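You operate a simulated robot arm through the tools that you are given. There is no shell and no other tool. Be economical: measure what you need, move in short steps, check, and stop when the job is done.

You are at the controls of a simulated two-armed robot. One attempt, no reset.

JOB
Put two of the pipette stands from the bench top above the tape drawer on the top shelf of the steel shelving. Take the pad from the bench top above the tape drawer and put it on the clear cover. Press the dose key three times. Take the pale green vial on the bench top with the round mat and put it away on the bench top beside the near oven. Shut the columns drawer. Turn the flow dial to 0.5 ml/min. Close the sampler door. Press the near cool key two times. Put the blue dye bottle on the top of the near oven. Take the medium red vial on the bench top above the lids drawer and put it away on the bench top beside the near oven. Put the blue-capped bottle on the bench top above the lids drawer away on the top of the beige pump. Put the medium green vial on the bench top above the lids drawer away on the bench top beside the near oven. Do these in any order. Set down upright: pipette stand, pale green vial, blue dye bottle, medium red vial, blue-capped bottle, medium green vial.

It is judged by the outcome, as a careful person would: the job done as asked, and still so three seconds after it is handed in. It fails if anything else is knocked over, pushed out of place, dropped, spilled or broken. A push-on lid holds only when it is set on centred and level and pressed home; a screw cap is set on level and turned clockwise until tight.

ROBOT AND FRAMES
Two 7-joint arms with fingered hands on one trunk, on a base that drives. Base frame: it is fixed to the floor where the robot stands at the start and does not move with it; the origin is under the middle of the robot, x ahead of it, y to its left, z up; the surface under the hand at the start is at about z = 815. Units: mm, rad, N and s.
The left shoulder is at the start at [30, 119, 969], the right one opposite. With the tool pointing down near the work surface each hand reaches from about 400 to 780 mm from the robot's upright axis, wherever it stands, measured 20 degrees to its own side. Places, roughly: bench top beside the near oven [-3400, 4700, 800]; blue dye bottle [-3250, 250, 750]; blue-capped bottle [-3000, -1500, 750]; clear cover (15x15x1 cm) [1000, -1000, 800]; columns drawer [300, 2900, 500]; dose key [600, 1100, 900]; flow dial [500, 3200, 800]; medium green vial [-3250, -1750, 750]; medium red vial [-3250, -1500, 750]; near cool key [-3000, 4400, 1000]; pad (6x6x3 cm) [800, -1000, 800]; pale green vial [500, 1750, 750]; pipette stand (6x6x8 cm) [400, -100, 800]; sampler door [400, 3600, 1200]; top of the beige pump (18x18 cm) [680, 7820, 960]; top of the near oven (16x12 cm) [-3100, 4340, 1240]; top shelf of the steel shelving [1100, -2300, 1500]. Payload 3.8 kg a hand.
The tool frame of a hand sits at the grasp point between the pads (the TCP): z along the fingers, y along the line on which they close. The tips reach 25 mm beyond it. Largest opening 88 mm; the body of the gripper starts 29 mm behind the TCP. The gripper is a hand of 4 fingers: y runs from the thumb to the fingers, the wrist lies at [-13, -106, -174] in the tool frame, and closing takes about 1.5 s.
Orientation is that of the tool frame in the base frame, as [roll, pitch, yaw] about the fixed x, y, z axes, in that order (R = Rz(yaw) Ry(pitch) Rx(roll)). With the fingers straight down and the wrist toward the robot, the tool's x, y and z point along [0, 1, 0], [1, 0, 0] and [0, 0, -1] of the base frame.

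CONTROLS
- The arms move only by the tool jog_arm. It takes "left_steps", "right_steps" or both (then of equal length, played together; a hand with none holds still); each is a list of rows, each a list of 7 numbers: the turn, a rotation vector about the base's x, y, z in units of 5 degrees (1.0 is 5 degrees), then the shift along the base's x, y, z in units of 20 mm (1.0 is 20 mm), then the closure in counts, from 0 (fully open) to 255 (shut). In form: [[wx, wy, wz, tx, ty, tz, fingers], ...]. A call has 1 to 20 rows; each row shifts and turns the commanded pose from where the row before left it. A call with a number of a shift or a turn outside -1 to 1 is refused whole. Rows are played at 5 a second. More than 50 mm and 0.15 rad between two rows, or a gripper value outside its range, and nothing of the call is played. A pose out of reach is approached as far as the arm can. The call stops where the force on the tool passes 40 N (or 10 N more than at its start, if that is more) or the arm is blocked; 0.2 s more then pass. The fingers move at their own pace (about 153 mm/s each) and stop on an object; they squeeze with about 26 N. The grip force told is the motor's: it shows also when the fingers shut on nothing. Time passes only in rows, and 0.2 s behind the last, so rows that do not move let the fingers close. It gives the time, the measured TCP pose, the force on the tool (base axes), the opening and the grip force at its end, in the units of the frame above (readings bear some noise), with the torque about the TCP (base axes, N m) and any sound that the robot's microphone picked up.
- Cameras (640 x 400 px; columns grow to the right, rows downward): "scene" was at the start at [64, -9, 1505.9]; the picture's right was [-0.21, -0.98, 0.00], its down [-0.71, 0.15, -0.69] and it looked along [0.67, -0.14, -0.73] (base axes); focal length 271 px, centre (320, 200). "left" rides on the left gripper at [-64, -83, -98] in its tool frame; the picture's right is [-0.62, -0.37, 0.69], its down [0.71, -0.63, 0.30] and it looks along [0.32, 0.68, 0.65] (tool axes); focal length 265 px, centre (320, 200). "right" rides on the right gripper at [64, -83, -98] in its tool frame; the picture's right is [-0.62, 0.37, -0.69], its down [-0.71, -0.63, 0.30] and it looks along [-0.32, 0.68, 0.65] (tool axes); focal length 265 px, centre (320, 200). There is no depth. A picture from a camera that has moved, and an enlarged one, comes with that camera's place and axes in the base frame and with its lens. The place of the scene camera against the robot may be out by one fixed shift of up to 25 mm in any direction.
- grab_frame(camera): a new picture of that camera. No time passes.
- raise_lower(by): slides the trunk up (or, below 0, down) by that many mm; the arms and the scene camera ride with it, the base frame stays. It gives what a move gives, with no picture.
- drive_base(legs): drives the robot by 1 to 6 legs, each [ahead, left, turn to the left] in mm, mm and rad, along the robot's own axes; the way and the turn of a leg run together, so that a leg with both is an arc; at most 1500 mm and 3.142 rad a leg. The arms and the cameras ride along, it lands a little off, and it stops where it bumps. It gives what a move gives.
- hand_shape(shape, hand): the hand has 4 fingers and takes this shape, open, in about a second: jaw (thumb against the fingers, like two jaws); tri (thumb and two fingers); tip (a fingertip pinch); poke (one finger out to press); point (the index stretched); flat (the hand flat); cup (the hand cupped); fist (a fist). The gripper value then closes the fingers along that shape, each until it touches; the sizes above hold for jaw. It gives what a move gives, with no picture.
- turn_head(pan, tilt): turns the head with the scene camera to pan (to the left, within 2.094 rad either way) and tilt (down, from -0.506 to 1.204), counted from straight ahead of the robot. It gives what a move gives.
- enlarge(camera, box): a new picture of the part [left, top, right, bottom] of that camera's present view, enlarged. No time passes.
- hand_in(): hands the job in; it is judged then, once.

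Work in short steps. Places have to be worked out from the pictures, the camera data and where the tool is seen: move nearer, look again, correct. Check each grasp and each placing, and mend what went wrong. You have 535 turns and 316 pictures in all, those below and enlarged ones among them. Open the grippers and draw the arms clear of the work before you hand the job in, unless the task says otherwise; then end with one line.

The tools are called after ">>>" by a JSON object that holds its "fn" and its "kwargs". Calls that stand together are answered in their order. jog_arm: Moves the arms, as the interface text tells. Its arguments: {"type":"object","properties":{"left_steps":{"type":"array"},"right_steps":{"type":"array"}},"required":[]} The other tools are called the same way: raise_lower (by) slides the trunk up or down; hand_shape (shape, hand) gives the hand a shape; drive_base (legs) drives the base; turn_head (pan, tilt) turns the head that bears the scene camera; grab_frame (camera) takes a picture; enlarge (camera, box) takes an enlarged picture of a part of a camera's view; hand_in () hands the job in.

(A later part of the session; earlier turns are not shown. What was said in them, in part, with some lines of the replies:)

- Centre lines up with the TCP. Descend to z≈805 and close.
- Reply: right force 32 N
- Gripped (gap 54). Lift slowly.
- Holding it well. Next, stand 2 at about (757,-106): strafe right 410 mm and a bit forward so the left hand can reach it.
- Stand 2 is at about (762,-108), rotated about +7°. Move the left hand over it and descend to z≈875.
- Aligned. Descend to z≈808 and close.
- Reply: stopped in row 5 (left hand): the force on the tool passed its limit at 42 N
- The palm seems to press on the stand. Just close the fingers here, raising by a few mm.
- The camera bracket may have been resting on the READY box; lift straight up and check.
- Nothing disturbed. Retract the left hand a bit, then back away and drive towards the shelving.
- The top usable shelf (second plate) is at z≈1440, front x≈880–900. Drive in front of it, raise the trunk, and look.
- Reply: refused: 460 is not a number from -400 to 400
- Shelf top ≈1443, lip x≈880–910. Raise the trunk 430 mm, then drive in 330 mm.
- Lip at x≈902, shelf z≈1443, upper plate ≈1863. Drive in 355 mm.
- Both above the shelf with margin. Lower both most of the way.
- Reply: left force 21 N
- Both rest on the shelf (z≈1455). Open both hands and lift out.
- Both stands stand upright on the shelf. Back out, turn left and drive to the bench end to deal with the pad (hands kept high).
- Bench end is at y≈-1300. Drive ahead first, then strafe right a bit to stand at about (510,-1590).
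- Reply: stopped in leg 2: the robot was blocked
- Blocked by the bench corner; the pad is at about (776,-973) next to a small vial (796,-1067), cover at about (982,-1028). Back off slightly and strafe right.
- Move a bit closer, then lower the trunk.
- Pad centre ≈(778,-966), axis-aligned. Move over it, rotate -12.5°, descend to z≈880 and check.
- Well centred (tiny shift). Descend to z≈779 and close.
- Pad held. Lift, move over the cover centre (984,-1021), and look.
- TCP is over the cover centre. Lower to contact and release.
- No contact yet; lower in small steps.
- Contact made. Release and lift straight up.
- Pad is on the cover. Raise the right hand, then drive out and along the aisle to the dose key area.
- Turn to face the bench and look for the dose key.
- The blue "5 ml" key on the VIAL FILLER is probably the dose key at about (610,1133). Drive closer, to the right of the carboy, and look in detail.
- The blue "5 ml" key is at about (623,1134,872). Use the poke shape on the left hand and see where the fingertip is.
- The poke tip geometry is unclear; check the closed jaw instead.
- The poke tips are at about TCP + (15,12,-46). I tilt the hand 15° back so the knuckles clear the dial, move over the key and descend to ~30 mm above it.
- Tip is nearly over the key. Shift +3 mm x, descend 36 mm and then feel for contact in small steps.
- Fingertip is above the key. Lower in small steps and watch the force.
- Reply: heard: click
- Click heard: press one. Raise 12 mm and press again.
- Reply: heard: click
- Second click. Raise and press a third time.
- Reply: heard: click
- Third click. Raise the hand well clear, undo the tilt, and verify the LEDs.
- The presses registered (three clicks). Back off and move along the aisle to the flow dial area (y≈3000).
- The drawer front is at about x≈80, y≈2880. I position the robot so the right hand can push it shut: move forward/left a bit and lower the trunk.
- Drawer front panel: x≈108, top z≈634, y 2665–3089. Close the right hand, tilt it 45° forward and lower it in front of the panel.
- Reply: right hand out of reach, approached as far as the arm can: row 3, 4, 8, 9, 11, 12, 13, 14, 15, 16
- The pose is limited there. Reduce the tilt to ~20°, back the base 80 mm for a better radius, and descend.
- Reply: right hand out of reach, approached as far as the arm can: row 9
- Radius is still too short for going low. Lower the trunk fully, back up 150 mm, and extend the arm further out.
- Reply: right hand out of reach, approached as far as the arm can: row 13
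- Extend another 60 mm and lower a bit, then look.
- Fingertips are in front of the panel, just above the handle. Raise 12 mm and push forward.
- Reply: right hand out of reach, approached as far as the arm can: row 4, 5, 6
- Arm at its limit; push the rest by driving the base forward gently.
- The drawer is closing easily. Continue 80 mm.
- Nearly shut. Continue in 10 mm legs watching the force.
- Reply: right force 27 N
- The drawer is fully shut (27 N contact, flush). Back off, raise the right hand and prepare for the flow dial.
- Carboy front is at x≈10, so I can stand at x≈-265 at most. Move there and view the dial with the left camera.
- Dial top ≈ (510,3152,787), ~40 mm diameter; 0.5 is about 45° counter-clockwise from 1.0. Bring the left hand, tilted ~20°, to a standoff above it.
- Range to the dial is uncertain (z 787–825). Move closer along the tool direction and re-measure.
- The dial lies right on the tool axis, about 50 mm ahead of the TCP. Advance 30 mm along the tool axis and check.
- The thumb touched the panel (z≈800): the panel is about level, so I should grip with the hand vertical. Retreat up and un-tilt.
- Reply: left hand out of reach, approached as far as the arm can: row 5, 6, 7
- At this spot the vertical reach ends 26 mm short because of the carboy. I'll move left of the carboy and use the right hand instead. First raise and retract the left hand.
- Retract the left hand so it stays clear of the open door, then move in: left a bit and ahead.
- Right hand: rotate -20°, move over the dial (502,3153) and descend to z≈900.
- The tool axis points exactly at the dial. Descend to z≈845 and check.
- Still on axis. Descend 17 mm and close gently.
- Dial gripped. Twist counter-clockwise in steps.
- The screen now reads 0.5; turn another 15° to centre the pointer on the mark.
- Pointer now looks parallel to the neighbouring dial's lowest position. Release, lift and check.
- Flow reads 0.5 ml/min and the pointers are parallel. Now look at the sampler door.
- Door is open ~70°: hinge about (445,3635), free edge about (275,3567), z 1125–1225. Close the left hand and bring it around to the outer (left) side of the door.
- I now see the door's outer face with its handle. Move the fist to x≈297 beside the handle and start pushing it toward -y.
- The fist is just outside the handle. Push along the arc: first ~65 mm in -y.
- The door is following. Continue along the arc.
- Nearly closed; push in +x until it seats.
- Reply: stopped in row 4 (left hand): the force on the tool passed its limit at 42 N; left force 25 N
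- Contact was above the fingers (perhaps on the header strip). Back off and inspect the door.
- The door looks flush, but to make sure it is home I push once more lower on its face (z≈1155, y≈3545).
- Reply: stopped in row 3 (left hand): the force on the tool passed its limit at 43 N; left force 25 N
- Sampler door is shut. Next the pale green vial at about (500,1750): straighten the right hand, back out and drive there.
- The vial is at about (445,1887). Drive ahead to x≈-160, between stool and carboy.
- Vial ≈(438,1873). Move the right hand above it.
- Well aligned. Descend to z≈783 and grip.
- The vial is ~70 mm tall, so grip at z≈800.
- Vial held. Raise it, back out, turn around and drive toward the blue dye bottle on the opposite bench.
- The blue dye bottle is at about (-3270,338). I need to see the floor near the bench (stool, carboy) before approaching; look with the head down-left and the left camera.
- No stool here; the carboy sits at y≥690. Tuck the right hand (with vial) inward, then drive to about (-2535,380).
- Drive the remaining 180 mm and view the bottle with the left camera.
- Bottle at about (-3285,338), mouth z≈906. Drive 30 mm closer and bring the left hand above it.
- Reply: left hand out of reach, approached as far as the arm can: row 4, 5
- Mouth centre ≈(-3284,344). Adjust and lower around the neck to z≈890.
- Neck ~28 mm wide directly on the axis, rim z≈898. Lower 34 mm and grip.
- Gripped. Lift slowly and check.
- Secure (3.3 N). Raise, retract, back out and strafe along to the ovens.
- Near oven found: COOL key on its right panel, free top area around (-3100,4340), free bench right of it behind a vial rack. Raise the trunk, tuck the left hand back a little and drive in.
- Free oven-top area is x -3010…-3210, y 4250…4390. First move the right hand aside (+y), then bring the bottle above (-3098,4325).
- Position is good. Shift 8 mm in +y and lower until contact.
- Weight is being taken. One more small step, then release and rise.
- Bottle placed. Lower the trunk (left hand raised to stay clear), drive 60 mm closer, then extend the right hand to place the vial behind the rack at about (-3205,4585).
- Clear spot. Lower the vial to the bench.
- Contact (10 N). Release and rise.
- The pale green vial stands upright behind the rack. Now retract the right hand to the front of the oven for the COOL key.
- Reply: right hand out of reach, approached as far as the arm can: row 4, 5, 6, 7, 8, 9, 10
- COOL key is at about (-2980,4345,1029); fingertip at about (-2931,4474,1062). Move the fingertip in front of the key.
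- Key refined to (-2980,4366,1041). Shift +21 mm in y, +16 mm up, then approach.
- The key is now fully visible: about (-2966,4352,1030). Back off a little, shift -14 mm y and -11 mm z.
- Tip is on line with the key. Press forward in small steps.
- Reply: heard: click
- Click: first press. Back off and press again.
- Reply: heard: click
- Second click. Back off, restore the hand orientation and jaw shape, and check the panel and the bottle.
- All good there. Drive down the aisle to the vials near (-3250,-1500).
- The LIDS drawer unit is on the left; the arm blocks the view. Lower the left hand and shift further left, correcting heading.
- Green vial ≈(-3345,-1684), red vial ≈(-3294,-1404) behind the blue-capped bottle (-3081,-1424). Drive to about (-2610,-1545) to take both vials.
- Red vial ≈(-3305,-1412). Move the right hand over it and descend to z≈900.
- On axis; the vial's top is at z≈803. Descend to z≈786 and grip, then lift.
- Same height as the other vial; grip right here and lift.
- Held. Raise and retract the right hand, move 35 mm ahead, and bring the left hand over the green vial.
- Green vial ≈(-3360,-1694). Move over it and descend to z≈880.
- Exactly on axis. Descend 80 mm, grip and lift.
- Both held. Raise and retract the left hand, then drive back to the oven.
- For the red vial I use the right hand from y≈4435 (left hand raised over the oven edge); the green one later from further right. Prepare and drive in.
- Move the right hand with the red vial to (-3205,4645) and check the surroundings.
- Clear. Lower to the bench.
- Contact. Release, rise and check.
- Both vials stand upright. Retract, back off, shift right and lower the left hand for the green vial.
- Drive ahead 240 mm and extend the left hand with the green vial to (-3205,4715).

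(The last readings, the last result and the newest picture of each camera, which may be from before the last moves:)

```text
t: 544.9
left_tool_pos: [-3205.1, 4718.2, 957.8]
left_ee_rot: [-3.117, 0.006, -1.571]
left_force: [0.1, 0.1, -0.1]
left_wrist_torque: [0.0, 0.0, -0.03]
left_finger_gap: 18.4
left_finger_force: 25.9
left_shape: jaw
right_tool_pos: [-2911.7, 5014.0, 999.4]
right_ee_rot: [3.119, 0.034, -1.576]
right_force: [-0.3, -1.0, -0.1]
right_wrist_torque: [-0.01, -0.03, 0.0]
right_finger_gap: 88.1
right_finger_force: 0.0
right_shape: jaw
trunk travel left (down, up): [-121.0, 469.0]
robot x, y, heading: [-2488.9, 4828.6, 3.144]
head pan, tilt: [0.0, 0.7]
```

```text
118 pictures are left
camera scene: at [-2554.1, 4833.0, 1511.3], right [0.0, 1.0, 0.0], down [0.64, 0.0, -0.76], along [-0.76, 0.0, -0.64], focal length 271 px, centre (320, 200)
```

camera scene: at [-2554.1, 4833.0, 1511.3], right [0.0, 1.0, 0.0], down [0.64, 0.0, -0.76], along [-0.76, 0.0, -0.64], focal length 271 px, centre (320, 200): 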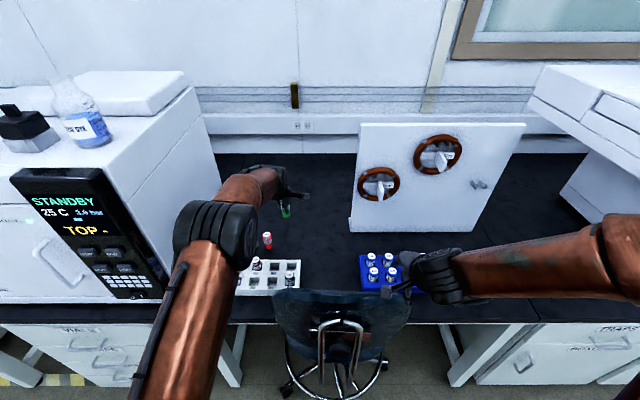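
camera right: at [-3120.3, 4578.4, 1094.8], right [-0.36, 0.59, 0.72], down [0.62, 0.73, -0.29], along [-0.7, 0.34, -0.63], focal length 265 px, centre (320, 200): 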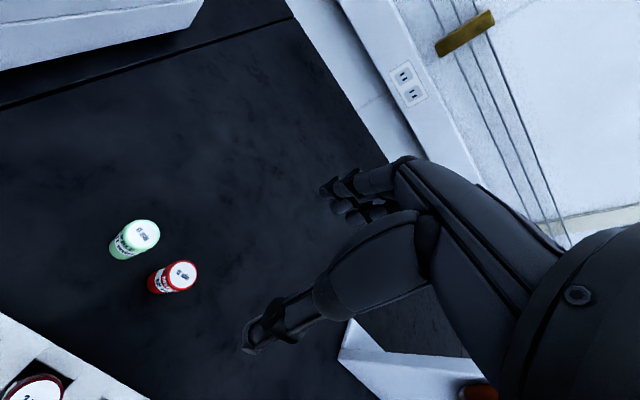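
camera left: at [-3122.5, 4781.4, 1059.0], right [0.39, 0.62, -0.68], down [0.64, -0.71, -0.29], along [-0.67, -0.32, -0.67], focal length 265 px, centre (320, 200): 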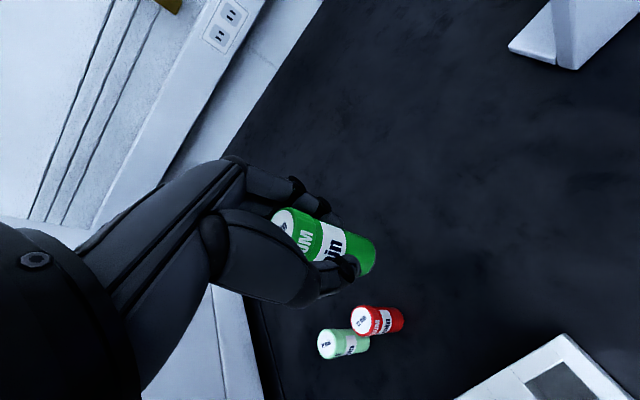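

Clear of the red vial. Lower to the bench.

>>> {"fn": "jog_arm", "kwargs": {"left_steps": [[0, 0, 0, 0, 0, -1, 255], [0, 0, 0, 0, 0, -1, 255], [0, 0, 0, 0, 0, -1, 255], [0, 0, 0, 0, 0, -1, 255], [0, 0, 0, 0, 0, -1, 255], [0, 0, 0, 0, 0, -1, 255], [0, 0, 0, 0, 0, -1, 255], [0, 0, 0, 0, 0, -0.5, 255], [0, 0, 0, 0, 0, -0.2, 255], [0, 0, 0, 0, 0, -0.1, 255], [0, 0, 0, 0, 0, 0, 255]]}}

>>> {"fn": "jog_arm", "kwargs": {"left_steps": [[0, 0, 0, 0, 0, -0.1, 255], [0, 0, 0, 0, 0, 0, 255]]}}

```text
t: 547.3
left_tool_pos: [-3203.0, 4718.7, 803.4]
left_ee_rot: [-3.118, 0.007, -1.573]
left_force: [0.8, 0.4, 0.4]
left_wrist_torque: [0.05, 0.0, 0.01]
left_finger_gap: 18.4
left_finger_force: 25.7
left_shape: jaw
right_tool_pos: [-2910.1, 5012.6, 998.6]
right_ee_rot: [3.119, 0.034, -1.574]
right_force: [-0.6, 0.3, 0.3]
right_wrist_torque: [0.03, -0.05, 0.01]
right_finger_gap: 87.8
right_finger_force: 0.0
right_shape: jaw
trunk travel left (down, up): [-121.0, 469.0]
robot x, y, heading: [-2500.6, 4825.7, 3.138]
head pan, tilt: [0.0, 0.7]
```

```text
t: 547.9
left_tool_pos: [-3203.6, 4718.3, 801.2]
left_ee_rot: [-3.117, 0.008, -1.572]
left_force: [-0.9, -0.1, 0.0]
left_wrist_torque: [0.0, -0.02, 0.01]
left_finger_gap: 18.8
left_finger_force: 26.3
left_shape: jaw
right_tool_pos: [-2910.3, 5012.7, 999.0]
right_ee_rot: [3.121, 0.034, -1.574]
right_force: [1.1, -0.3, 0.3]
right_wrist_torque: [0.0, -0.01, -0.02]
right_finger_gap: 87.7
right_finger_force: 0.1
right_shape: jaw
trunk travel left (down, up): [-121.0, 469.0]
robot x, y, heading: [-2493.2, 4824.3, 3.144]
head pan, tilt: [0.0, 0.7]
```

>>> {"fn": "jog_arm", "kwargs": {"left_steps": [[0, 0, 0, 0, 0, -0.1, 255], [0, 0, 0, 0, 0, 0, 255]]}}

>>> {"fn": "jog_arm", "kwargs": {"left_steps": [[0, 0, 0, 0, 0, -0.05, 255], [0, 0, 0, 0, 0, 0, 255]]}}

```text
t: 548.5
left_tool_pos: [-3204.0, 4717.4, 799.8]
left_ee_rot: [-3.12, 0.007, -1.575]
left_force: [0.2, 0.2, 5.7]
left_wrist_torque: [-0.01, 0.08, 0.03]
left_finger_gap: 18.7
left_finger_force: 26.0
left_shape: jaw
right_tool_pos: [-2911.0, 5013.8, 998.9]
right_ee_rot: [3.12, 0.032, -1.577]
right_force: [0.2, 0.1, -0.1]
right_wrist_torque: [0.0, -0.03, 0.01]
right_finger_gap: 87.8
right_finger_force: 0.2
right_shape: jaw
trunk travel left (down, up): [-121.0, 469.0]
robot x, y, heading: [-2489.8, 4826.5, 3.139]
head pan, tilt: [0.0, 0.7]
```

```text
t: 549.1
left_tool_pos: [-3204.0, 4716.6, 799.6]
left_ee_rot: [-3.119, 0.007, -1.572]
left_force: [1.7, 1.2, 10.6]
left_wrist_torque: [-0.01, 0.13, -0.04]
left_finger_gap: 19.0
left_finger_force: 26.4
left_shape: jaw
right_tool_pos: [-2908.8, 5012.8, 998.4]
right_ee_rot: [3.118, 0.034, -1.575]
right_force: [-0.1, -0.3, 0.2]
right_wrist_torque: [0.0, 0.01, -0.02]
right_finger_gap: 87.9
right_finger_force: 0.1
right_shape: jaw
trunk travel left (down, up): [-121.0, 469.0]
robot x, y, heading: [-2492.1, 4824.1, 3.14]
head pan, tilt: [0.0, 0.7]
```

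Contact. Release, rise and check.

>>> {"fn": "jog_arm", "kwargs": {"left_steps": [[0, 0, 0, 0, 0, 0, 180], [0, 0, 0, 0, 0, 0, 120], [0, 0, 0, 0, 0, 0, 0], [0, 0, 0, 0, 0, 0, 0], [0, 0, 0, 0, 0, 1, 0], [0, 0, 0, 0, 0, 1, 0], [0, 0, 0, 0, 0, 1, 0], [0, 0, 0, 0, 0, 1, 0], [0, 0, 0, 0, 0, 1, 0], [0, 0, 0, 0, 0, 1, 0], [0, 0, 0, 0, 0, 1, 0], [0, 0, 0, 0, 0, 1, 0], [0, 0, 0, 0, 0, 1, 0], [0, 0, 0, 0, 0, 1, 0], [0, 0, 0, 0, 0, 1, 0]]}}

>>> {"fn": "grab_frame", "kwargs": {"camera": "left"}}

```text
t: 552.3
left_tool_pos: [-3201.8, 4717.4, 1018.8]
left_ee_rot: [-3.117, 0.006, -1.572]
left_force: [0.0, 0.1, 0.5]
left_wrist_torque: [0.0, -0.02, 0.01]
left_finger_gap: 88.0
left_finger_force: 0.0
left_shape: jaw
right_tool_pos: [-2909.3, 5012.9, 999.2]
right_ee_rot: [3.119, 0.033, -1.574]
right_force: [-0.7, -1.1, 0.0]
right_wrist_torque: [-0.01, -0.04, -0.03]
right_finger_gap: 87.8
right_finger_force: 0.1
right_shape: jaw
trunk travel left (down, up): [-121.0, 469.0]
robot x, y, heading: [-2490.5, 4824.5, 3.141]
head pan, tilt: [0.0, 0.7]
```

```text
117 pictures are left
camera left: at [-3119.9, 4781.1, 1119.1], right [0.39, 0.62, -0.68], down [0.64, -0.71, -0.29], along [-0.67, -0.32, -0.67], focal length 265 px, centre (320, 200)
```

left: 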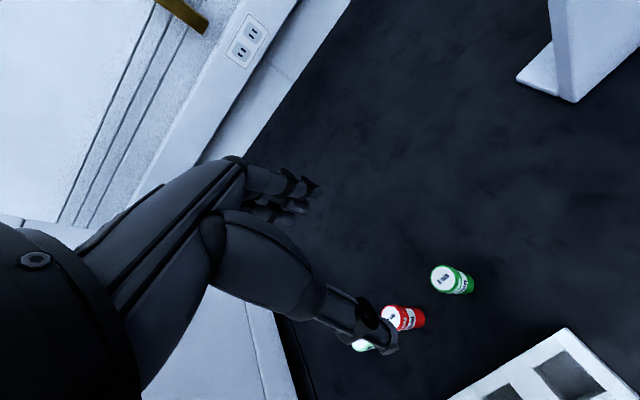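

All three vials are placed. Retract and drive back for the blue-capped bottle.

>>> {"fn": "jog_arm", "kwargs": {"left_steps": [[0, 0, 0, 1, 0, 0.5, 0], [0, 0, 0, 1, 0, 0.5, 0], [0, 0, 0, 1, 0, 0.5, 0], [0, 0, 0, 1, 0, 0.5, 0], [0, 0, 0, 1, 0, 0, 0], [0, 0, 0, 1, 0, 0, 0], [0, 0, 0, 1, 0, 0, 0], [0, 0, 0, 1, 0, 0, 0], [0, 0, 0, 1, 0, 0, 0], [0, 0, 0, 1, 0, 0, 0], [0, 0, 0, 1, 0, 0, 0], [0, 0, 0, 1, 0, 0, 0], [0, 0, 0, 1, 0, 0, 0], [0, 0, 0, 1, 0, 0, 0]]}}

>>> {"fn": "drive_base", "kwargs": {"legs": [[-720, 0, 0], [0, 1450, 0], [0, 1450, 0], [0, 1450, 0], [0, 1450, -0.03], [0, 450, 0]]}}

>>> {"fn": "turn_head", "kwargs": {"pan": 0.0, "tilt": 0.5}}

>>> {"fn": "grab_frame", "kwargs": {"camera": "scene"}}

```text
t: 555.3
left_tool_pos: [-2923.0, 4717.2, 1057.0]
left_ee_rot: [-3.118, 0.007, -1.571]
left_force: [-0.5, 0.6, 1.0]
left_wrist_torque: [-0.01, 0.0, -0.01]
left_finger_gap: 88.2
left_finger_force: 0.1
left_shape: jaw
right_tool_pos: [-2910.5, 5013.8, 999.1]
right_ee_rot: [3.117, 0.033, -1.575]
right_force: [-0.7, 0.0, -0.2]
right_wrist_torque: [-0.02, 0.01, -0.02]
right_finger_gap: 88.2
right_finger_force: 0.1
right_shape: jaw
trunk travel left (down, up): [-121.0, 469.0]
robot x, y, heading: [-2493.1, 4825.8, 3.139]
head pan, tilt: [0.0, 0.7]
```

```text
t: 588.8
left_tool_pos: [-2322.2, -1541.5, 1057.9]
left_ee_rot: [-3.117, 0.007, -1.576]
left_force: [0.2, -0.2, -0.5]
left_wrist_torque: [0.03, -0.04, 0.01]
left_finger_gap: 87.7
left_finger_force: 0.0
left_shape: jaw
right_tool_pos: [-2306.9, -1245.8, 999.5]
right_ee_rot: [3.119, 0.036, -1.578]
right_force: [0.1, 0.1, -0.1]
right_wrist_torque: [0.02, -0.01, 0.01]
right_finger_gap: 87.8
right_finger_force: 0.0
right_shape: jaw
trunk travel left (down, up): [-121.0, 469.0]
robot x, y, heading: [-1888.1, -1433.3, 3.138]
head pan, tilt: [0.0, 0.7]
```

```text
t: 589.5
left_tool_pos: [-2321.5, -1540.9, 1059.4]
left_ee_rot: [-3.118, 0.009, -1.574]
left_force: [0.8, -0.3, -0.2]
left_wrist_torque: [0.01, 0.0, 0.0]
left_finger_gap: 87.9
left_finger_force: 0.0
left_shape: jaw
right_tool_pos: [-2307.8, -1244.4, 999.0]
right_ee_rot: [3.119, 0.033, -1.579]
right_force: [-0.1, -0.4, -0.1]
right_wrist_torque: [-0.02, 0.0, 0.0]
right_finger_gap: 87.5
right_finger_force: 0.1
right_shape: jaw
trunk travel left (down, up): [-121.0, 469.0]
robot x, y, heading: [-1896.0, -1435.5, 3.135]
head pan, tilt: [0.0, 0.499]
```

```text
116 pictures are left
camera scene: at [-1957.9, -1425.9, 1529.0], right [0.0, 1.0, 0.0], down [0.48, 0.0, -0.88], along [-0.88, 0.0, -0.48], focal length 271 px, centre (320, 200)
```

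scene: 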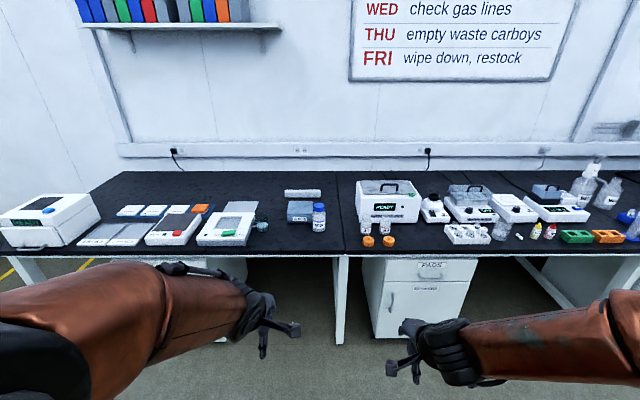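

Bottle at about (-3085,-1430). Drive to it with the right hand leading.

>>> {"fn": "drive_base", "kwargs": {"legs": [[0, 130, 0], [620, 0, 0]]}}

>>> {"fn": "turn_head", "kwargs": {"pan": -0.1, "tilt": 0.7}}

>>> {"fn": "grab_frame", "kwargs": {"camera": "right"}}

```text
t: 594.0
left_tool_pos: [-2964.3, -1668.7, 1056.9]
left_ee_rot: [-3.116, 0.007, -1.577]
left_force: [-0.1, -0.2, -0.4]
left_wrist_torque: [-0.02, 0.01, -0.02]
left_finger_gap: 87.8
left_finger_force: 0.0
left_shape: jaw
right_tool_pos: [-2948.1, -1373.8, 998.7]
right_ee_rot: [3.12, 0.033, -1.58]
right_force: [0.1, 0.1, 0.1]
right_wrist_torque: [0.0, -0.01, -0.03]
right_finger_gap: 87.7
right_finger_force: 0.1
right_shape: jaw
trunk travel left (down, up): [-121.0, 469.0]
robot x, y, heading: [-2535.5, -1565.5, 3.136]
head pan, tilt: [0.0, 0.499]
```

```text
t: 594.7
left_tool_pos: [-2963.9, -1669.0, 1057.8]
left_ee_rot: [-3.118, 0.007, -1.578]
left_force: [0.2, 0.3, 0.4]
left_wrist_torque: [-0.01, -0.03, 0.0]
left_finger_gap: 87.8
left_finger_force: 0.1
left_shape: jaw
right_tool_pos: [-2947.8, -1373.4, 997.6]
right_ee_rot: [3.117, 0.033, -1.58]
right_force: [-0.2, -0.5, -0.3]
right_wrist_torque: [0.0, 0.0, -0.01]
right_finger_gap: 87.9
right_finger_force: 0.0
right_shape: jaw
trunk travel left (down, up): [-121.0, 469.0]
robot x, y, heading: [-2530.5, -1563.9, 3.131]
head pan, tilt: [-0.099, 0.7]
```

```text
115 pictures are left
camera right: at [-2862.9, -1441.3, 1094.0], right [-0.35, 0.6, 0.72], down [0.63, 0.72, -0.29], along [-0.69, 0.35, -0.63], focal length 265 px, centre (320, 200)
```

right: 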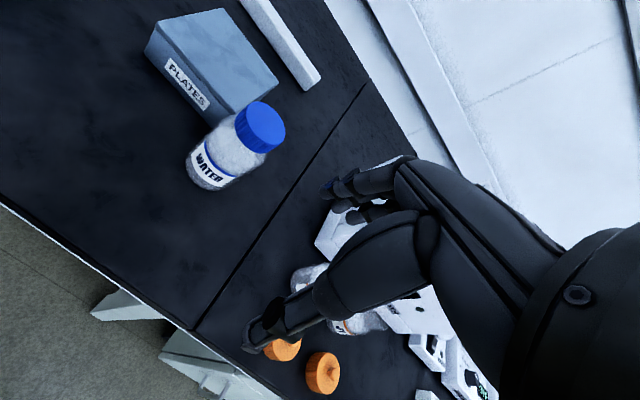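

Bottle centre ≈(-3090,-1438), cap top z≈895. Move above it.

>>> {"fn": "jog_arm", "kwargs": {"right_steps": [[0, 0, 0, -1, -0.5, 0, 0], [0, 0, 0, -1, -0.5, 0, 0], [0, 0, 0, -1, -0.5, 0, 0], [0, 0, 0, -1, -0.5, 0, 0], [0, 0, 0, -1, -0.4, 0, 0], [0, 0, 0, -1, -0.4, 0, 0], [0, 0, 0, -1, -0.4, 0, 0], [0, 0, 0, 0, 0, -1, 0], [0, 0, 0, 0, 0, -1, 0]]}}

>>> {"fn": "grab_frame", "kwargs": {"camera": "right"}}

```text
t: 596.7
left_tool_pos: [-2963.3, -1668.6, 1057.2]
left_ee_rot: [-3.118, 0.007, -1.579]
left_force: [-0.7, 0.3, -1.0]
left_wrist_torque: [0.01, -0.01, 0.0]
left_finger_gap: 87.7
left_finger_force: 0.0
left_shape: jaw
right_tool_pos: [-3088.7, -1435.6, 959.1]
right_ee_rot: [3.119, 0.032, -1.58]
right_force: [0.4, 0.5, -0.2]
right_wrist_torque: [-0.01, -0.04, -0.01]
right_finger_gap: 87.8
right_finger_force: 0.0
right_shape: jaw
trunk travel left (down, up): [-121.0, 469.0]
robot x, y, heading: [-2532.0, -1566.6, 3.134]
head pan, tilt: [-0.099, 0.7]
```

```text
114 pictures are left
camera right: at [-3003.7, -1503.9, 1054.7], right [-0.35, 0.6, 0.72], down [0.63, 0.72, -0.29], along [-0.69, 0.35, -0.63], focal length 265 px, centre (320, 200)
```

right: 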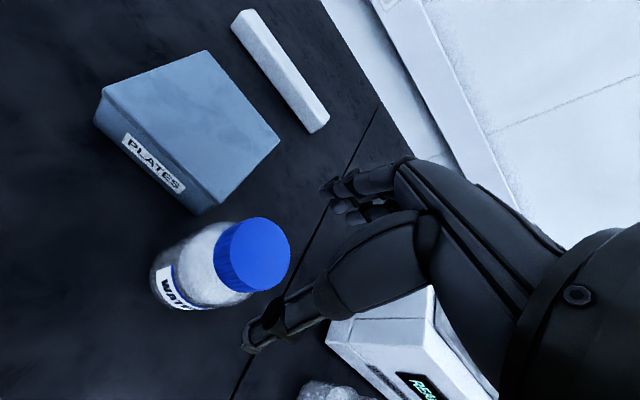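

Nearly on axis. Shift slightly, descend to z≈894 and grip the cap.

>>> {"fn": "jog_arm", "kwargs": {"right_steps": [[0, 0, 0, -0.15, -0.2, -1, 0], [0, 0, 0, 0, 0, -1, 0], [0, 0, 0, 0, 0, -1, 0], [0, 0, 0, 0, 0, -0.3, 0], [0, 0, 0, 0, 0, 0, 255], [0, 0, 0, 0, 0, 0, 255], [0, 0, 0, 0, 0, 0, 255], [0, 0, 0, 0, 0, 0, 255], [0, 0, 0, 0, 0, 0, 255], [0, 0, 0, 0, 0, 0, 255]]}}

>>> {"fn": "grab_frame", "kwargs": {"camera": "right"}}

```text
t: 598.9
left_tool_pos: [-2964.3, -1668.2, 1057.6]
left_ee_rot: [-3.116, 0.007, -1.578]
left_force: [0.6, 0.3, 0.4]
left_wrist_torque: [-0.03, 0.0, -0.02]
left_finger_gap: 88.0
left_finger_force: 0.0
left_shape: jaw
right_tool_pos: [-3090.2, -1441.1, 892.9]
right_ee_rot: [3.119, 0.033, -1.58]
right_force: [0.6, 0.5, 0.5]
right_wrist_torque: [0.0, -0.04, 0.04]
right_finger_gap: 44.4
right_finger_force: 26.0
right_shape: jaw
trunk travel left (down, up): [-121.0, 469.0]
robot x, y, heading: [-2534.2, -1562.8, 3.138]
head pan, tilt: [-0.099, 0.7]
```

```text
113 pictures are left
camera right: at [-3004.6, -1508.8, 987.7], right [-0.35, 0.6, 0.72], down [0.63, 0.72, -0.29], along [-0.69, 0.35, -0.63], focal length 265 px, centre (320, 200)
```

right: 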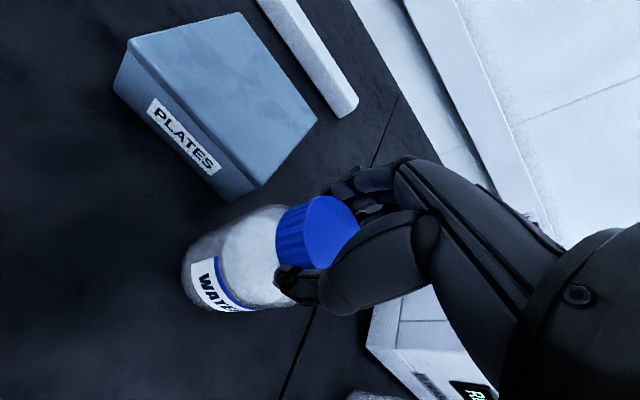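

Cap gripped. Lift slowly and check.

>>> {"fn": "jog_arm", "kwargs": {"right_steps": [[0, 0, 0, 0, 0, 0.3, 255], [0, 0, 0, 0, 0, 0.5, 255], [0, 0, 0, 0, 0, 0.7, 255], [0, 0, 0, 0, 0, 1, 255], [0, 0, 0, 0, 0, 1, 255], [0, 0, 0, 0, 0, 1, 255], [0, 0, 0, 0, 0, 1, 255], [0, 0, 0, 0, 0, 1, 255]]}}

>>> {"fn": "grab_frame", "kwargs": {"camera": "right"}}

```text
t: 600.7
left_tool_pos: [-2963.3, -1669.3, 1058.1]
left_ee_rot: [-3.119, 0.007, -1.577]
left_force: [-0.9, -0.6, 0.8]
left_wrist_torque: [-0.03, 0.0, 0.01]
left_finger_gap: 87.8
left_finger_force: 0.1
left_shape: jaw
right_tool_pos: [-3091.2, -1442.2, 1023.5]
right_ee_rot: [3.121, 0.034, -1.582]
right_force: [-0.3, 0.0, -4.0]
right_wrist_torque: [-0.03, -0.08, 0.0]
right_finger_gap: 44.5
right_finger_force: 26.4
right_shape: jaw
trunk travel left (down, up): [-121.0, 469.0]
robot x, y, heading: [-2533.0, -1563.3, 3.133]
head pan, tilt: [-0.099, 0.7]
```

```text
112 pictures are left
camera right: at [-3005.9, -1509.9, 1118.8], right [-0.35, 0.6, 0.72], down [0.63, 0.72, -0.29], along [-0.69, 0.35, -0.63], focal length 265 px, centre (320, 200)
```

right: 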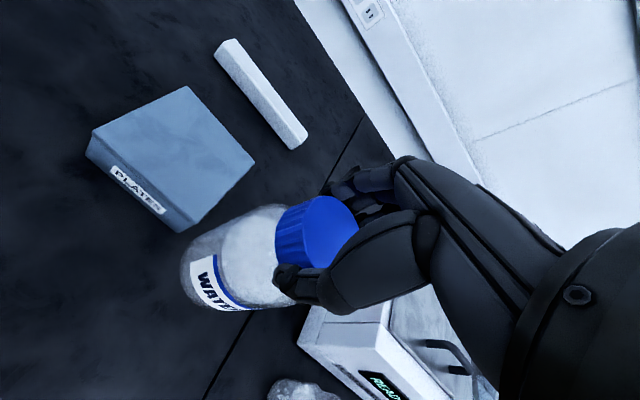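

Bottle secure (4 N). Back out, turn to face down the aisle and drive toward the far end.

>>> {"fn": "jog_arm", "kwargs": {"right_steps": [[0, 0, 0, 0, 0, 1, 255], [0, 0, 0, 0, 0, 1, 255], [0, 0, 0, 1, 0, 0, 255], [0, 0, 0, 1, 0, 0, 255], [0, 0, 0, 1, 0.5, 0, 255], [0, 0, 0, 1, 0.5, 0, 255], [0, 0, 0, 1, 0.5, 0, 255]]}}

>>> {"fn": "drive_base", "kwargs": {"legs": [[-1300, 0, 0], [0, 0, -1.565], [1500, 0, 0], [1500, 0, 0]]}}

>>> {"fn": "turn_head", "kwargs": {"pan": 0.0, "tilt": 0.25}}

>>> {"fn": "grab_frame", "kwargs": {"camera": "scene"}}

```text
t: 602.3
left_tool_pos: [-2964.1, -1668.9, 1057.8]
left_ee_rot: [-3.117, 0.007, -1.576]
left_force: [0.9, 0.1, -0.2]
left_wrist_torque: [0.02, 0.01, 0.02]
left_finger_gap: 88.0
left_finger_force: 0.1
left_shape: jaw
right_tool_pos: [-2991.1, -1410.3, 1061.5]
right_ee_rot: [3.12, 0.033, -1.58]
right_force: [0.3, 0.3, -4.3]
right_wrist_torque: [-0.07, -0.02, -0.02]
right_finger_gap: 44.2
right_finger_force: 26.0
right_shape: jaw
trunk travel left (down, up): [-121.0, 469.0]
robot x, y, heading: [-2529.9, -1565.2, 3.135]
head pan, tilt: [-0.099, 0.7]
```

```text
t: 626.7
left_tool_pos: [-1323.1, 1875.6, 1057.5]
left_ee_rot: [-3.116, 0.009, 3.117]
left_force: [-0.7, 0.9, 0.9]
left_wrist_torque: [-0.01, -0.02, 0.0]
left_finger_gap: 88.0
left_finger_force: 0.1
left_shape: jaw
right_tool_pos: [-1064.5, 1897.1, 1062.9]
right_ee_rot: [3.119, 0.033, 3.112]
right_force: [-0.9, 1.0, -4.3]
right_wrist_torque: [-0.03, 0.05, -0.03]
right_finger_gap: 44.0
right_finger_force: 26.0
right_shape: jaw
trunk travel left (down, up): [-121.0, 469.0]
robot x, y, heading: [-1223.9, 1440.2, 1.541]
head pan, tilt: [-0.099, 0.7]
```

```text
t: 627.6
left_tool_pos: [-1322.8, 1874.2, 1058.5]
left_ee_rot: [-3.117, 0.007, 3.114]
left_force: [-0.9, 0.7, -0.7]
left_wrist_torque: [0.01, -0.02, 0.0]
left_finger_gap: 88.0
left_finger_force: 0.1
left_shape: jaw
right_tool_pos: [-1064.2, 1896.7, 1061.4]
right_ee_rot: [3.119, 0.033, 3.113]
right_force: [0.5, 0.3, -3.6]
right_wrist_torque: [-0.06, 0.0, 0.02]
right_finger_gap: 44.1
right_finger_force: 26.0
right_shape: jaw
trunk travel left (down, up): [-121.0, 469.0]
robot x, y, heading: [-1232.8, 1438.9, 1.541]
head pan, tilt: [0.0, 0.25]
```

```text
111 pictures are left
camera scene: at [-1218.5, 1523.2, 1552.0], right [1.0, -0.03, 0.0], down [-0.01, -0.25, -0.97], along [0.02, 0.97, -0.25], focal length 271 px, centre (320, 200)
```

scene: 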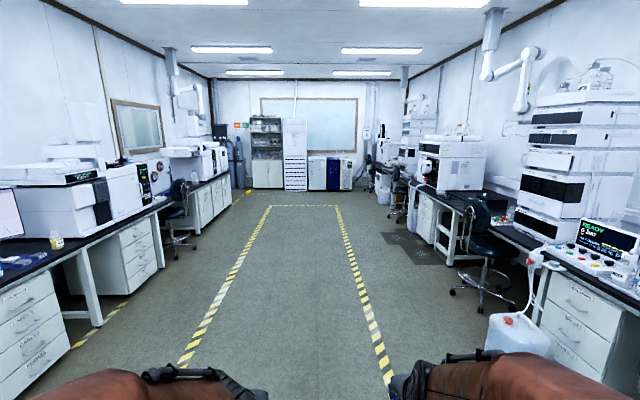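

Aisle is clear. Continue ahead.

>>> {"fn": "drive_base", "kwargs": {"legs": [[1450, 0, 0.03], [1450, 0, 0], [1450, 0, 0], [1200, 0, 0]]}}

>>> {"fn": "turn_head", "kwargs": {"pan": -0.7, "tilt": 0.35}}

>>> {"fn": "grab_frame", "kwargs": {"camera": "scene"}}

```text
t: 654.2
left_tool_pos: [-1448.0, 7426.8, 1056.3]
left_ee_rot: [-3.116, 0.008, -3.111]
left_force: [0.0, 0.2, -0.7]
left_wrist_torque: [-0.01, -0.01, 0.05]
left_finger_gap: 87.9
left_finger_force: 0.0
left_shape: jaw
right_tool_pos: [-1190.5, 7463.1, 1062.4]
right_ee_rot: [3.121, 0.034, -3.114]
right_force: [-0.2, -0.7, -4.6]
right_wrist_torque: [-0.07, 0.01, -0.01]
right_finger_gap: 44.1
right_finger_force: 25.9
right_shape: jaw
trunk travel left (down, up): [-121.0, 469.0]
robot x, y, heading: [-1328.7, 7002.4, 1.601]
head pan, tilt: [0.0, 0.25]
```

```text
t: 655.2
left_tool_pos: [-1448.7, 7427.4, 1057.9]
left_ee_rot: [-3.118, 0.007, -3.112]
left_force: [0.4, 0.7, 0.2]
left_wrist_torque: [-0.01, 0.04, 0.02]
left_finger_gap: 88.0
left_finger_force: 0.0
left_shape: jaw
right_tool_pos: [-1191.0, 7463.1, 1062.5]
right_ee_rot: [3.12, 0.034, -3.114]
right_force: [0.2, 0.2, -3.3]
right_wrist_torque: [-0.01, 0.0, 0.01]
right_finger_gap: 44.1
right_finger_force: 25.6
right_shape: jaw
trunk travel left (down, up): [-121.0, 469.0]
robot x, y, heading: [-1325.4, 7000.9, 1.6]
head pan, tilt: [-0.7, 0.351]
```

```text
110 pictures are left
camera scene: at [-1263.1, 7061.0, 1542.7], right [0.78, -0.62, 0.0], down [-0.21, -0.27, -0.94], along [0.58, 0.74, -0.34], focal length 271 px, centre (320, 200)
```

scene: 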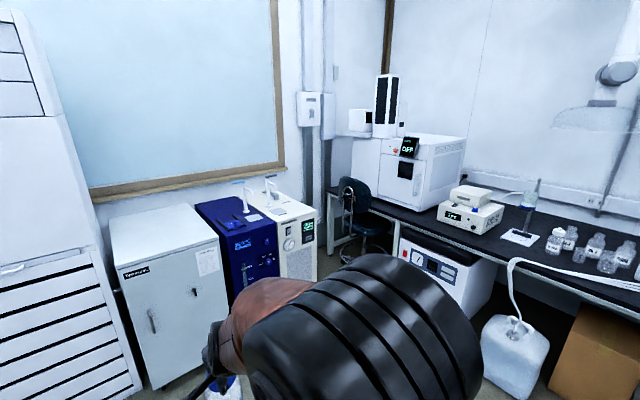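

>>> {"fn": "enlarge", "kwargs": {"camera": "scene", "box": [410, 160, 570, 270]}}

```text
3.64 times, centred on (490, 215) of scene
camera zoom: at [-1263.1, 7061.0, 1542.7], right [0.78, -0.62, 0.0], down [-0.21, -0.27, -0.94], along [0.58, 0.74, -0.34], focal length 984 px, centre (-298, 146)
```

zoom: 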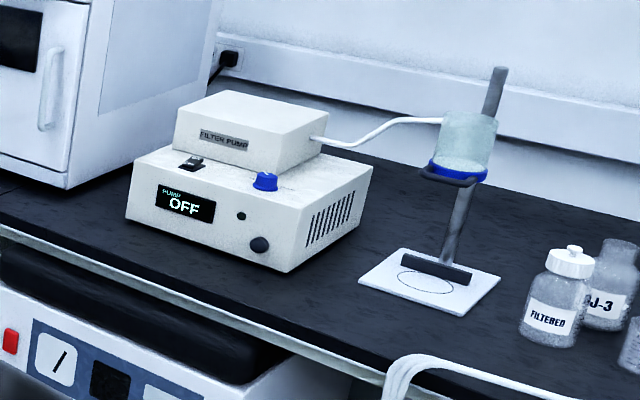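

The beige "FILTER PUMP" has its flat top at z≈960. Raise the trunk, turn to face the bench and line up.

>>> {"fn": "raise_lower", "kwargs": {"by": 130}}

>>> {"fn": "drive_base", "kwargs": {"legs": [[0, 0, -1.6], [0, 940, 0], [850, 0, 0]]}}

>>> {"fn": "turn_head", "kwargs": {"pan": -0.1, "tilt": 0.55}}

>>> {"fn": "grab_frame", "kwargs": {"camera": "scene"}}

```text
t: 656.8
left_tool_pos: [-1446.0, 7426.1, 1186.6]
left_ee_rot: [-3.116, 0.007, -3.111]
left_force: [-0.3, -1.1, 0.3]
left_wrist_torque: [0.01, -0.02, 0.01]
left_finger_gap: 87.9
left_finger_force: 0.0
left_shape: jaw
right_tool_pos: [-1190.0, 7463.2, 1191.5]
right_ee_rot: [3.121, 0.034, -3.113]
right_force: [1.0, -1.0, -3.3]
right_wrist_torque: [-0.05, 0.02, 0.0]
right_finger_gap: 44.1
right_finger_force: 25.8
right_shape: jaw
trunk travel left (down, up): [-251.0, 339.0]
robot x, y, heading: [-1329.1, 6998.9, 1.605]
head pan, tilt: [-0.7, 0.351]
```

```text
t: 669.7
left_tool_pos: [-64.3, 8067.4, 1187.3]
left_ee_rot: [-3.115, 0.007, 1.595]
left_force: [-0.3, -0.4, 0.1]
left_wrist_torque: [0.01, 0.0, 0.03]
left_finger_gap: 88.2
left_finger_force: 0.1
left_shape: jaw
right_tool_pos: [-31.1, 7809.0, 1191.5]
right_ee_rot: [3.121, 0.033, 1.592]
right_force: [-0.3, 0.2, -4.3]
right_wrist_torque: [0.02, 0.03, 0.0]
right_finger_gap: 43.9
right_finger_force: 26.2
right_shape: jaw
trunk travel left (down, up): [-251.0, 339.0]
robot x, y, heading: [-493.1, 7947.9, 0.026]
head pan, tilt: [-0.7, 0.351]
```

```text
t: 670.7
left_tool_pos: [-65.4, 8067.2, 1188.2]
left_ee_rot: [-3.117, 0.007, 1.596]
left_force: [-0.7, -0.4, 0.2]
left_wrist_torque: [0.01, -0.03, 0.0]
left_finger_gap: 87.8
left_finger_force: 0.0
left_shape: jaw
right_tool_pos: [-31.7, 7809.3, 1191.1]
right_ee_rot: [3.121, 0.034, 1.592]
right_force: [-0.4, 0.1, -3.9]
right_wrist_torque: [0.01, 0.06, -0.02]
right_finger_gap: 43.7
right_finger_force: 25.9
right_shape: jaw
trunk travel left (down, up): [-251.0, 339.0]
robot x, y, heading: [-492.0, 7950.1, 0.024]
head pan, tilt: [-0.099, 0.55]
```

```text
108 pictures are left
camera scene: at [-417.6, 7948.5, 1654.4], right [-0.07, -1.0, 0.0], down [-0.52, 0.04, -0.85], along [0.85, -0.06, -0.52], focal length 271 px, centre (320, 200)
```

scene: 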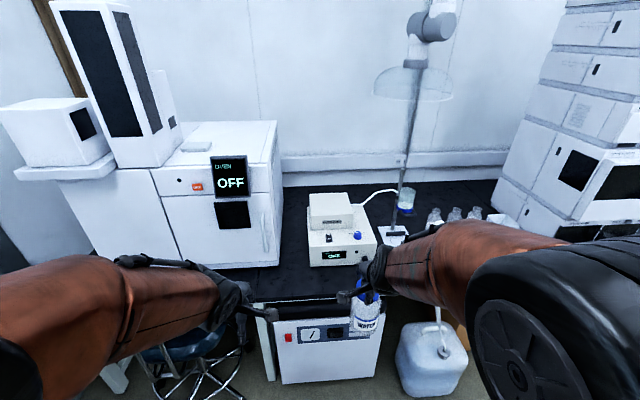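

Drive ahead 480 mm and look down at the pump top with the right camera.

>>> {"fn": "drive_base", "kwargs": {"legs": [[470, 0, -0.024]]}}

>>> {"fn": "grab_frame", "kwargs": {"camera": "right"}}

>>> {"fn": "grab_frame", "kwargs": {"camera": "scene"}}

```text
t: 673.4
left_tool_pos: [396.0, 8051.8, 1186.0]
left_ee_rot: [-3.116, 0.006, 1.56]
left_force: [0.5, 0.2, 0.4]
left_wrist_torque: [0.0, 0.04, 0.02]
left_finger_gap: 88.1
left_finger_force: 0.0
left_shape: jaw
right_tool_pos: [421.2, 7795.0, 1190.3]
right_ee_rot: [3.12, 0.034, 1.555]
right_force: [0.1, -0.5, -3.1]
right_wrist_torque: [0.02, 0.02, -0.02]
right_finger_gap: 44.0
right_finger_force: 25.8
right_shape: jaw
trunk travel left (down, up): [-251.0, 339.0]
robot x, y, heading: [-34.0, 7947.0, -0.011]
head pan, tilt: [-0.099, 0.55]
```

```text
107 pictures are left
camera right: at [336.5, 7864.0, 1286.6], right [0.34, -0.6, 0.72], down [-0.64, -0.71, -0.29], along [0.69, -0.36, -0.63], focal length 265 px, centre (320, 200)
```

right: 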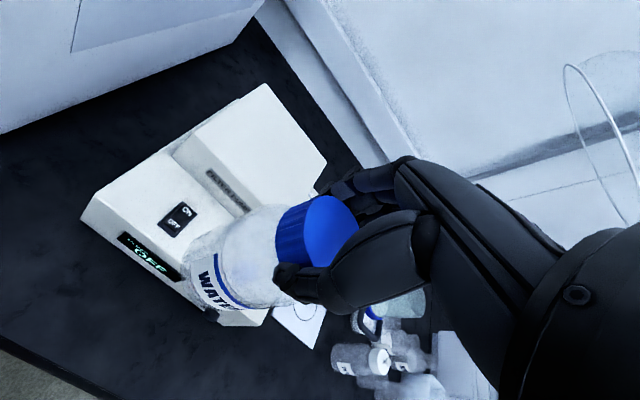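

```text
106 pictures are left
camera scene: at [39.0, 7948.8, 1654.4], right [-0.11, -0.99, 0.0], down [-0.52, 0.06, -0.85], along [0.85, -0.1, -0.52], focal length 271 px, centre (320, 200)
```

scene: 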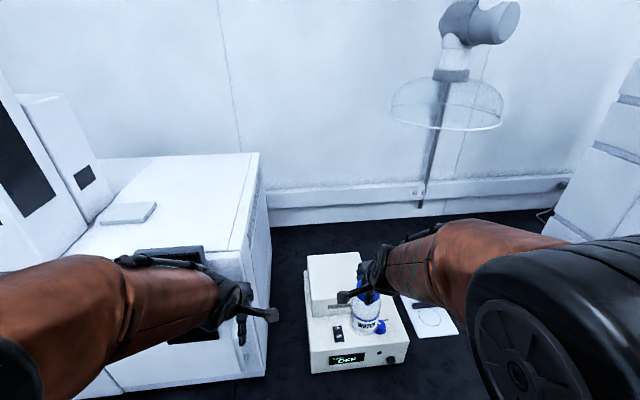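

Pump top centre ≈(675,7812). Move the bottle over it (bottle bottom ≈1047).

>>> {"fn": "jog_arm", "kwargs": {"right_steps": [[0, 0, 0, 1, 0.1, 0, 255], [0, 0, 0, 1, 0.1, 0, 255], [0, 0, 0, 1, 0.1, 0, 255], [0, 0, 0, 1, 0.1, 0, 255], [0, 0, 0, 1, 0.1, 0, 255], [0, 0, 0, 1, 0.1, 0, 255], [0, 0, 0, 1, 0.1, 0, 255], [0, 0, 0, 1, 0.1, 0, 255], [0, 0, 0, 1, 0, 0, 255], [0, 0, 0, 1, 0, 0, 255], [0, 0, 0, 1, 0, 0, 255], [0, 0, 0, 1, 0, 0, 255], [0, 0, 0, 0.7, 0, 0, 255]]}}

>>> {"fn": "grab_frame", "kwargs": {"camera": "right"}}

>>> {"fn": "enlarge", "kwargs": {"camera": "scene", "box": [270, 190, 470, 390]}}

```text
t: 676.2
left_tool_pos: [396.3, 8053.6, 1186.9]
left_ee_rot: [-3.116, 0.005, 1.558]
left_force: [0.3, -0.6, 0.3]
left_wrist_torque: [0.0, 0.01, 0.0]
left_finger_gap: 88.0
left_finger_force: 0.2
left_shape: jaw
right_tool_pos: [674.9, 7810.2, 1191.1]
right_ee_rot: [3.122, 0.034, 1.554]
right_force: [-0.5, 1.1, -3.8]
right_wrist_torque: [0.0, 0.02, 0.0]
right_finger_gap: 43.5
right_finger_force: 26.3
right_shape: jaw
trunk travel left (down, up): [-251.0, 339.0]
robot x, y, heading: [-39.2, 7948.1, -0.011]
head pan, tilt: [-0.099, 0.55]
```

```text
105 pictures are left
camera right: at [590.6, 7879.4, 1286.2], right [0.34, -0.6, 0.72], down [-0.64, -0.71, -0.29], along [0.69, -0.36, -0.63], focal length 265 px, centre (320, 200)
```

right: 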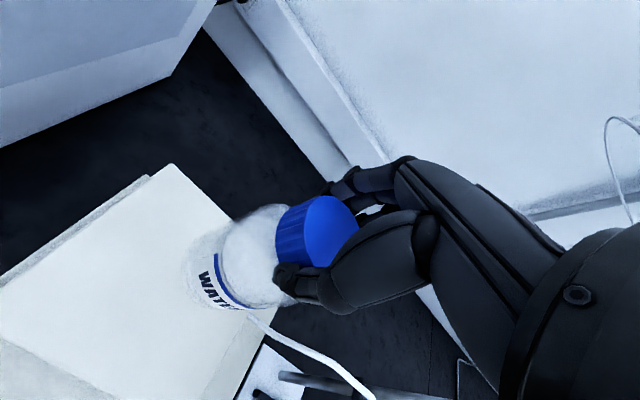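

```text
2.00 times, centred on (370, 290) of scene
camera zoom: at [39.2, 7948.7, 1654.4], right [-0.11, -0.99, 0.0], down [-0.52, 0.06, -0.85], along [0.85, -0.1, -0.52], focal length 541 px, centre (220, 20)
```

zoom: 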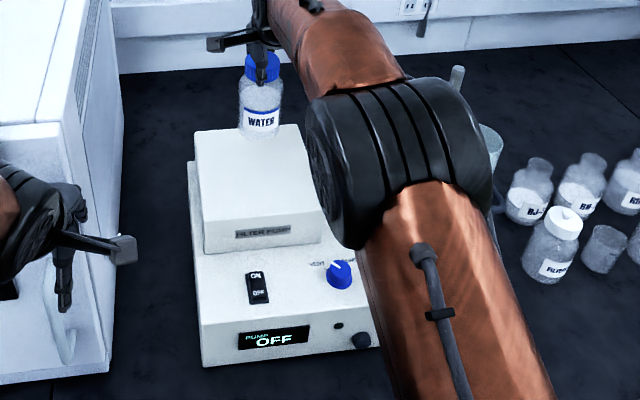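

Geometry check: the top spans x 563–785, y 7695–7900, z≈960, so the bottle is centred. Lower it.

>>> {"fn": "jog_arm", "kwargs": {"right_steps": [[0, 0, 0, 0, -0.3, -1, 255], [0, 0, 0, 0, 0, -1, 255], [0, 0, 0, 0, 0, -1, 255], [0, 0, 0, 0, 0, -0.7, 255], [0, 0, 0, 0, 0, 0, 255]]}}

>>> {"fn": "grab_frame", "kwargs": {"camera": "right"}}

```text
t: 677.4
left_tool_pos: [394.9, 8053.6, 1186.9]
left_ee_rot: [-3.116, 0.007, 1.559]
left_force: [-0.7, 0.6, -0.5]
left_wrist_torque: [0.03, 0.02, 0.0]
left_finger_gap: 87.9
left_finger_force: 0.0
left_shape: jaw
right_tool_pos: [673.8, 7805.6, 1117.7]
right_ee_rot: [3.122, 0.033, 1.556]
right_force: [0.3, -0.5, -4.3]
right_wrist_torque: [0.02, 0.06, 0.0]
right_finger_gap: 43.9
right_finger_force: 26.0
right_shape: jaw
trunk travel left (down, up): [-251.0, 339.0]
robot x, y, heading: [-34.0, 7947.8, -0.009]
head pan, tilt: [-0.099, 0.55]
```

```text
103 pictures are left
camera right: at [589.5, 7873.4, 1213.2], right [0.34, -0.6, 0.72], down [-0.64, -0.71, -0.29], along [0.69, -0.36, -0.63], focal length 265 px, centre (320, 200)
```

right: 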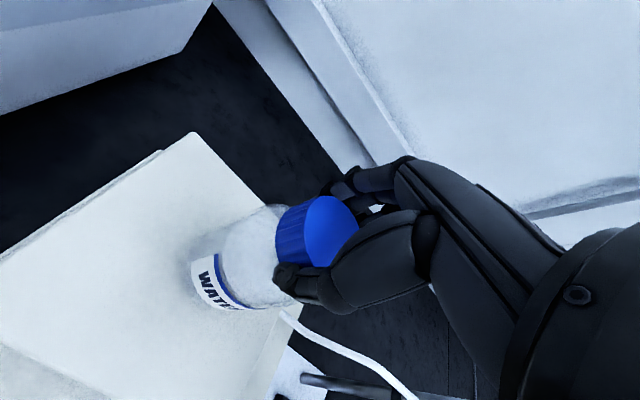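

>>> {"fn": "jog_arm", "kwargs": {"right_steps": [[0, 0, 0, 0, 0, -0.3, 255], [0, 0, 0, 0, 0, -0.15, 255], [0, 0, 0, 0, 0, -0.15, 255], [0, 0, 0, 0, 0, 0, 255]]}}

>>> {"fn": "jog_arm", "kwargs": {"right_steps": [[0, 0, 0, 0, 0, -0.1, 255], [0, 0, 0, 0, 0, 0, 255]]}}

```text
t: 678.4
left_tool_pos: [394.2, 8053.7, 1187.8]
left_ee_rot: [-3.119, 0.008, 1.559]
left_force: [-0.4, 0.0, 0.4]
left_wrist_torque: [-0.01, 0.01, 0.02]
left_finger_gap: 88.0
left_finger_force: 0.1
left_shape: jaw
right_tool_pos: [675.2, 7806.4, 1107.3]
right_ee_rot: [3.117, 0.033, 1.554]
right_force: [1.0, 1.6, 3.1]
right_wrist_torque: [0.02, -0.04, 0.05]
right_finger_gap: 43.7
right_finger_force: 26.0
right_shape: jaw
trunk travel left (down, up): [-251.0, 339.0]
robot x, y, heading: [-34.7, 7947.0, -0.011]
head pan, tilt: [-0.099, 0.55]
```

```text
t: 679.0
left_tool_pos: [393.3, 8053.2, 1188.4]
left_ee_rot: [-3.116, 0.007, 1.559]
left_force: [-0.6, -0.5, 0.6]
left_wrist_torque: [0.0, 0.0, 0.03]
left_finger_gap: 88.1
left_finger_force: 0.1
left_shape: jaw
right_tool_pos: [675.1, 7804.7, 1106.9]
right_ee_rot: [3.114, 0.032, 1.554]
right_force: [3.3, 1.8, 12.6]
right_wrist_torque: [0.0, -0.18, 0.03]
right_finger_gap: 44.3
right_finger_force: 25.9
right_shape: jaw
trunk travel left (down, up): [-251.0, 339.0]
robot x, y, heading: [-36.0, 7952.3, -0.014]
head pan, tilt: [-0.099, 0.55]
```

Contact. Release and rise.

>>> {"fn": "jog_arm", "kwargs": {"right_steps": [[0, 0, 0, 0, 0, 0.05, 110], [0, 0, 0, 0, 0, 0, 60], [0, 0, 0, 0, 0, 0, 0], [0, 0, 0, 0, 0, 0, 0], [0, 0, 0, 0, 0, 1, 0], [0, 0, 0, 0, 0, 1, 0], [0, 0, 0, 0, 0, 1, 0], [0, 0, 0, 0, 0, 1, 0], [0, 0, 0, 0, 0, 1, 0], [0, 0, 0, -1, 0, 0, 0], [0, 0, 0, -1, 0, 0, 0], [0, 0, 0, -1, 0, 0, 0], [0, 0, 0, -1, 0, 0, 0], [0, 0, 0, -1, 0, 0, 0], [0, 0, 0, -1, 0, 0, 0], [0, 0, 0, -1, -0.5, 0, 0], [0, 0, 0, -1, -0.5, 0, 0], [0, 0, 0, -1, -0.5, 0, 0], [0, 0, 0, -1, -0.5, 0, 0]]}}

>>> {"fn": "grab_frame", "kwargs": {"camera": "right"}}

>>> {"fn": "enlarge", "kwargs": {"camera": "scene", "box": [270, 190, 470, 390]}}

```text
t: 683.0
left_tool_pos: [393.3, 8053.3, 1187.1]
left_ee_rot: [-3.117, 0.007, 1.558]
left_force: [-1.0, -0.2, -0.7]
left_wrist_torque: [0.01, 0.01, -0.01]
left_finger_gap: 87.9
left_finger_force: 0.1
left_shape: jaw
right_tool_pos: [473.7, 7764.4, 1205.1]
right_ee_rot: [3.12, 0.032, 1.553]
right_force: [0.1, -0.2, -0.5]
right_wrist_torque: [-0.01, 0.0, 0.0]
right_finger_gap: 88.0
right_finger_force: 0.0
right_shape: jaw
trunk travel left (down, up): [-251.0, 339.0]
robot x, y, heading: [-35.9, 7953.0, -0.014]
head pan, tilt: [-0.099, 0.55]
```

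```text
102 pictures are left
camera right: at [389.3, 7833.1, 1300.1], right [0.34, -0.6, 0.72], down [-0.63, -0.71, -0.29], along [0.69, -0.36, -0.63], focal length 265 px, centre (320, 200)
```

right: 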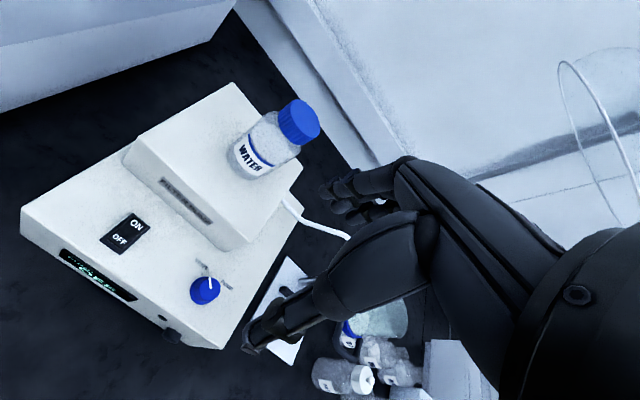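

```text
2.00 times, centred on (370, 290) of scene
camera zoom: at [37.1, 7948.5, 1654.5], right [-0.11, -0.99, 0.0], down [-0.52, 0.06, -0.85], along [0.85, -0.1, -0.52], focal length 541 px, centre (220, 20)
```

zoom: 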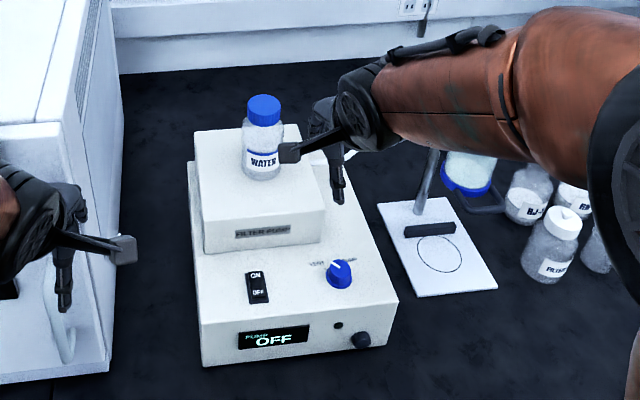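

The bottle stands fully on the pump top. Back away so the arms are clear, with both hands open, then hand in.

>>> {"fn": "drive_base", "kwargs": {"legs": [[-600, 0, 0]]}}

>>> {"fn": "grab_frame", "kwargs": {"camera": "scene"}}

```text
t: 686.4
left_tool_pos: [-204.8, 8062.4, 1187.5]
left_ee_rot: [-3.117, 0.008, 1.564]
left_force: [-0.1, -0.3, 0.7]
left_wrist_torque: [0.02, 0.05, -0.03]
left_finger_gap: 87.8
left_finger_force: 0.1
left_shape: jaw
right_tool_pos: [-124.1, 7773.3, 1204.9]
right_ee_rot: [3.121, 0.033, 1.563]
right_force: [0.1, 0.6, -0.5]
right_wrist_torque: [-0.01, 0.0, -0.01]
right_finger_gap: 87.7
right_finger_force: 0.0
right_shape: jaw
trunk travel left (down, up): [-251.0, 339.0]
robot x, y, heading: [-636.7, 7954.4, -0.009]
head pan, tilt: [-0.099, 0.55]
```

```text
100 pictures are left
camera scene: at [-561.9, 7955.0, 1654.5], right [-0.11, -0.99, 0.0], down [-0.52, 0.06, -0.85], along [0.85, -0.09, -0.52], focal length 271 px, centre (320, 200)
```

scene: 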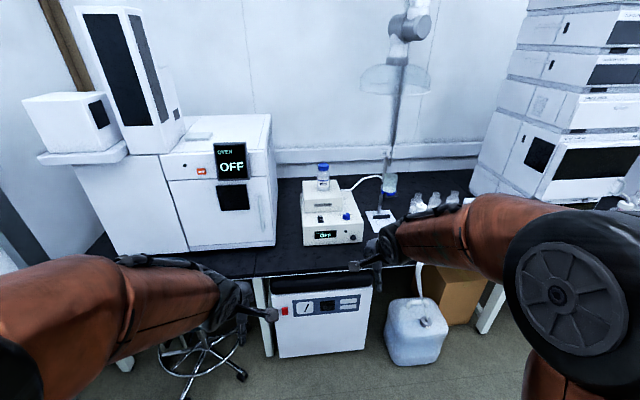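

Everything asked for is in place, the hands are open and the arms are clear. Handing in.

>>> {"fn": "hand_in", "kwargs": {}}

```text
The job is handed in.
```

I carried out every item of the job and handed it in; after the three dose-key presses (all clicked) the filler showed "NO VIAL".
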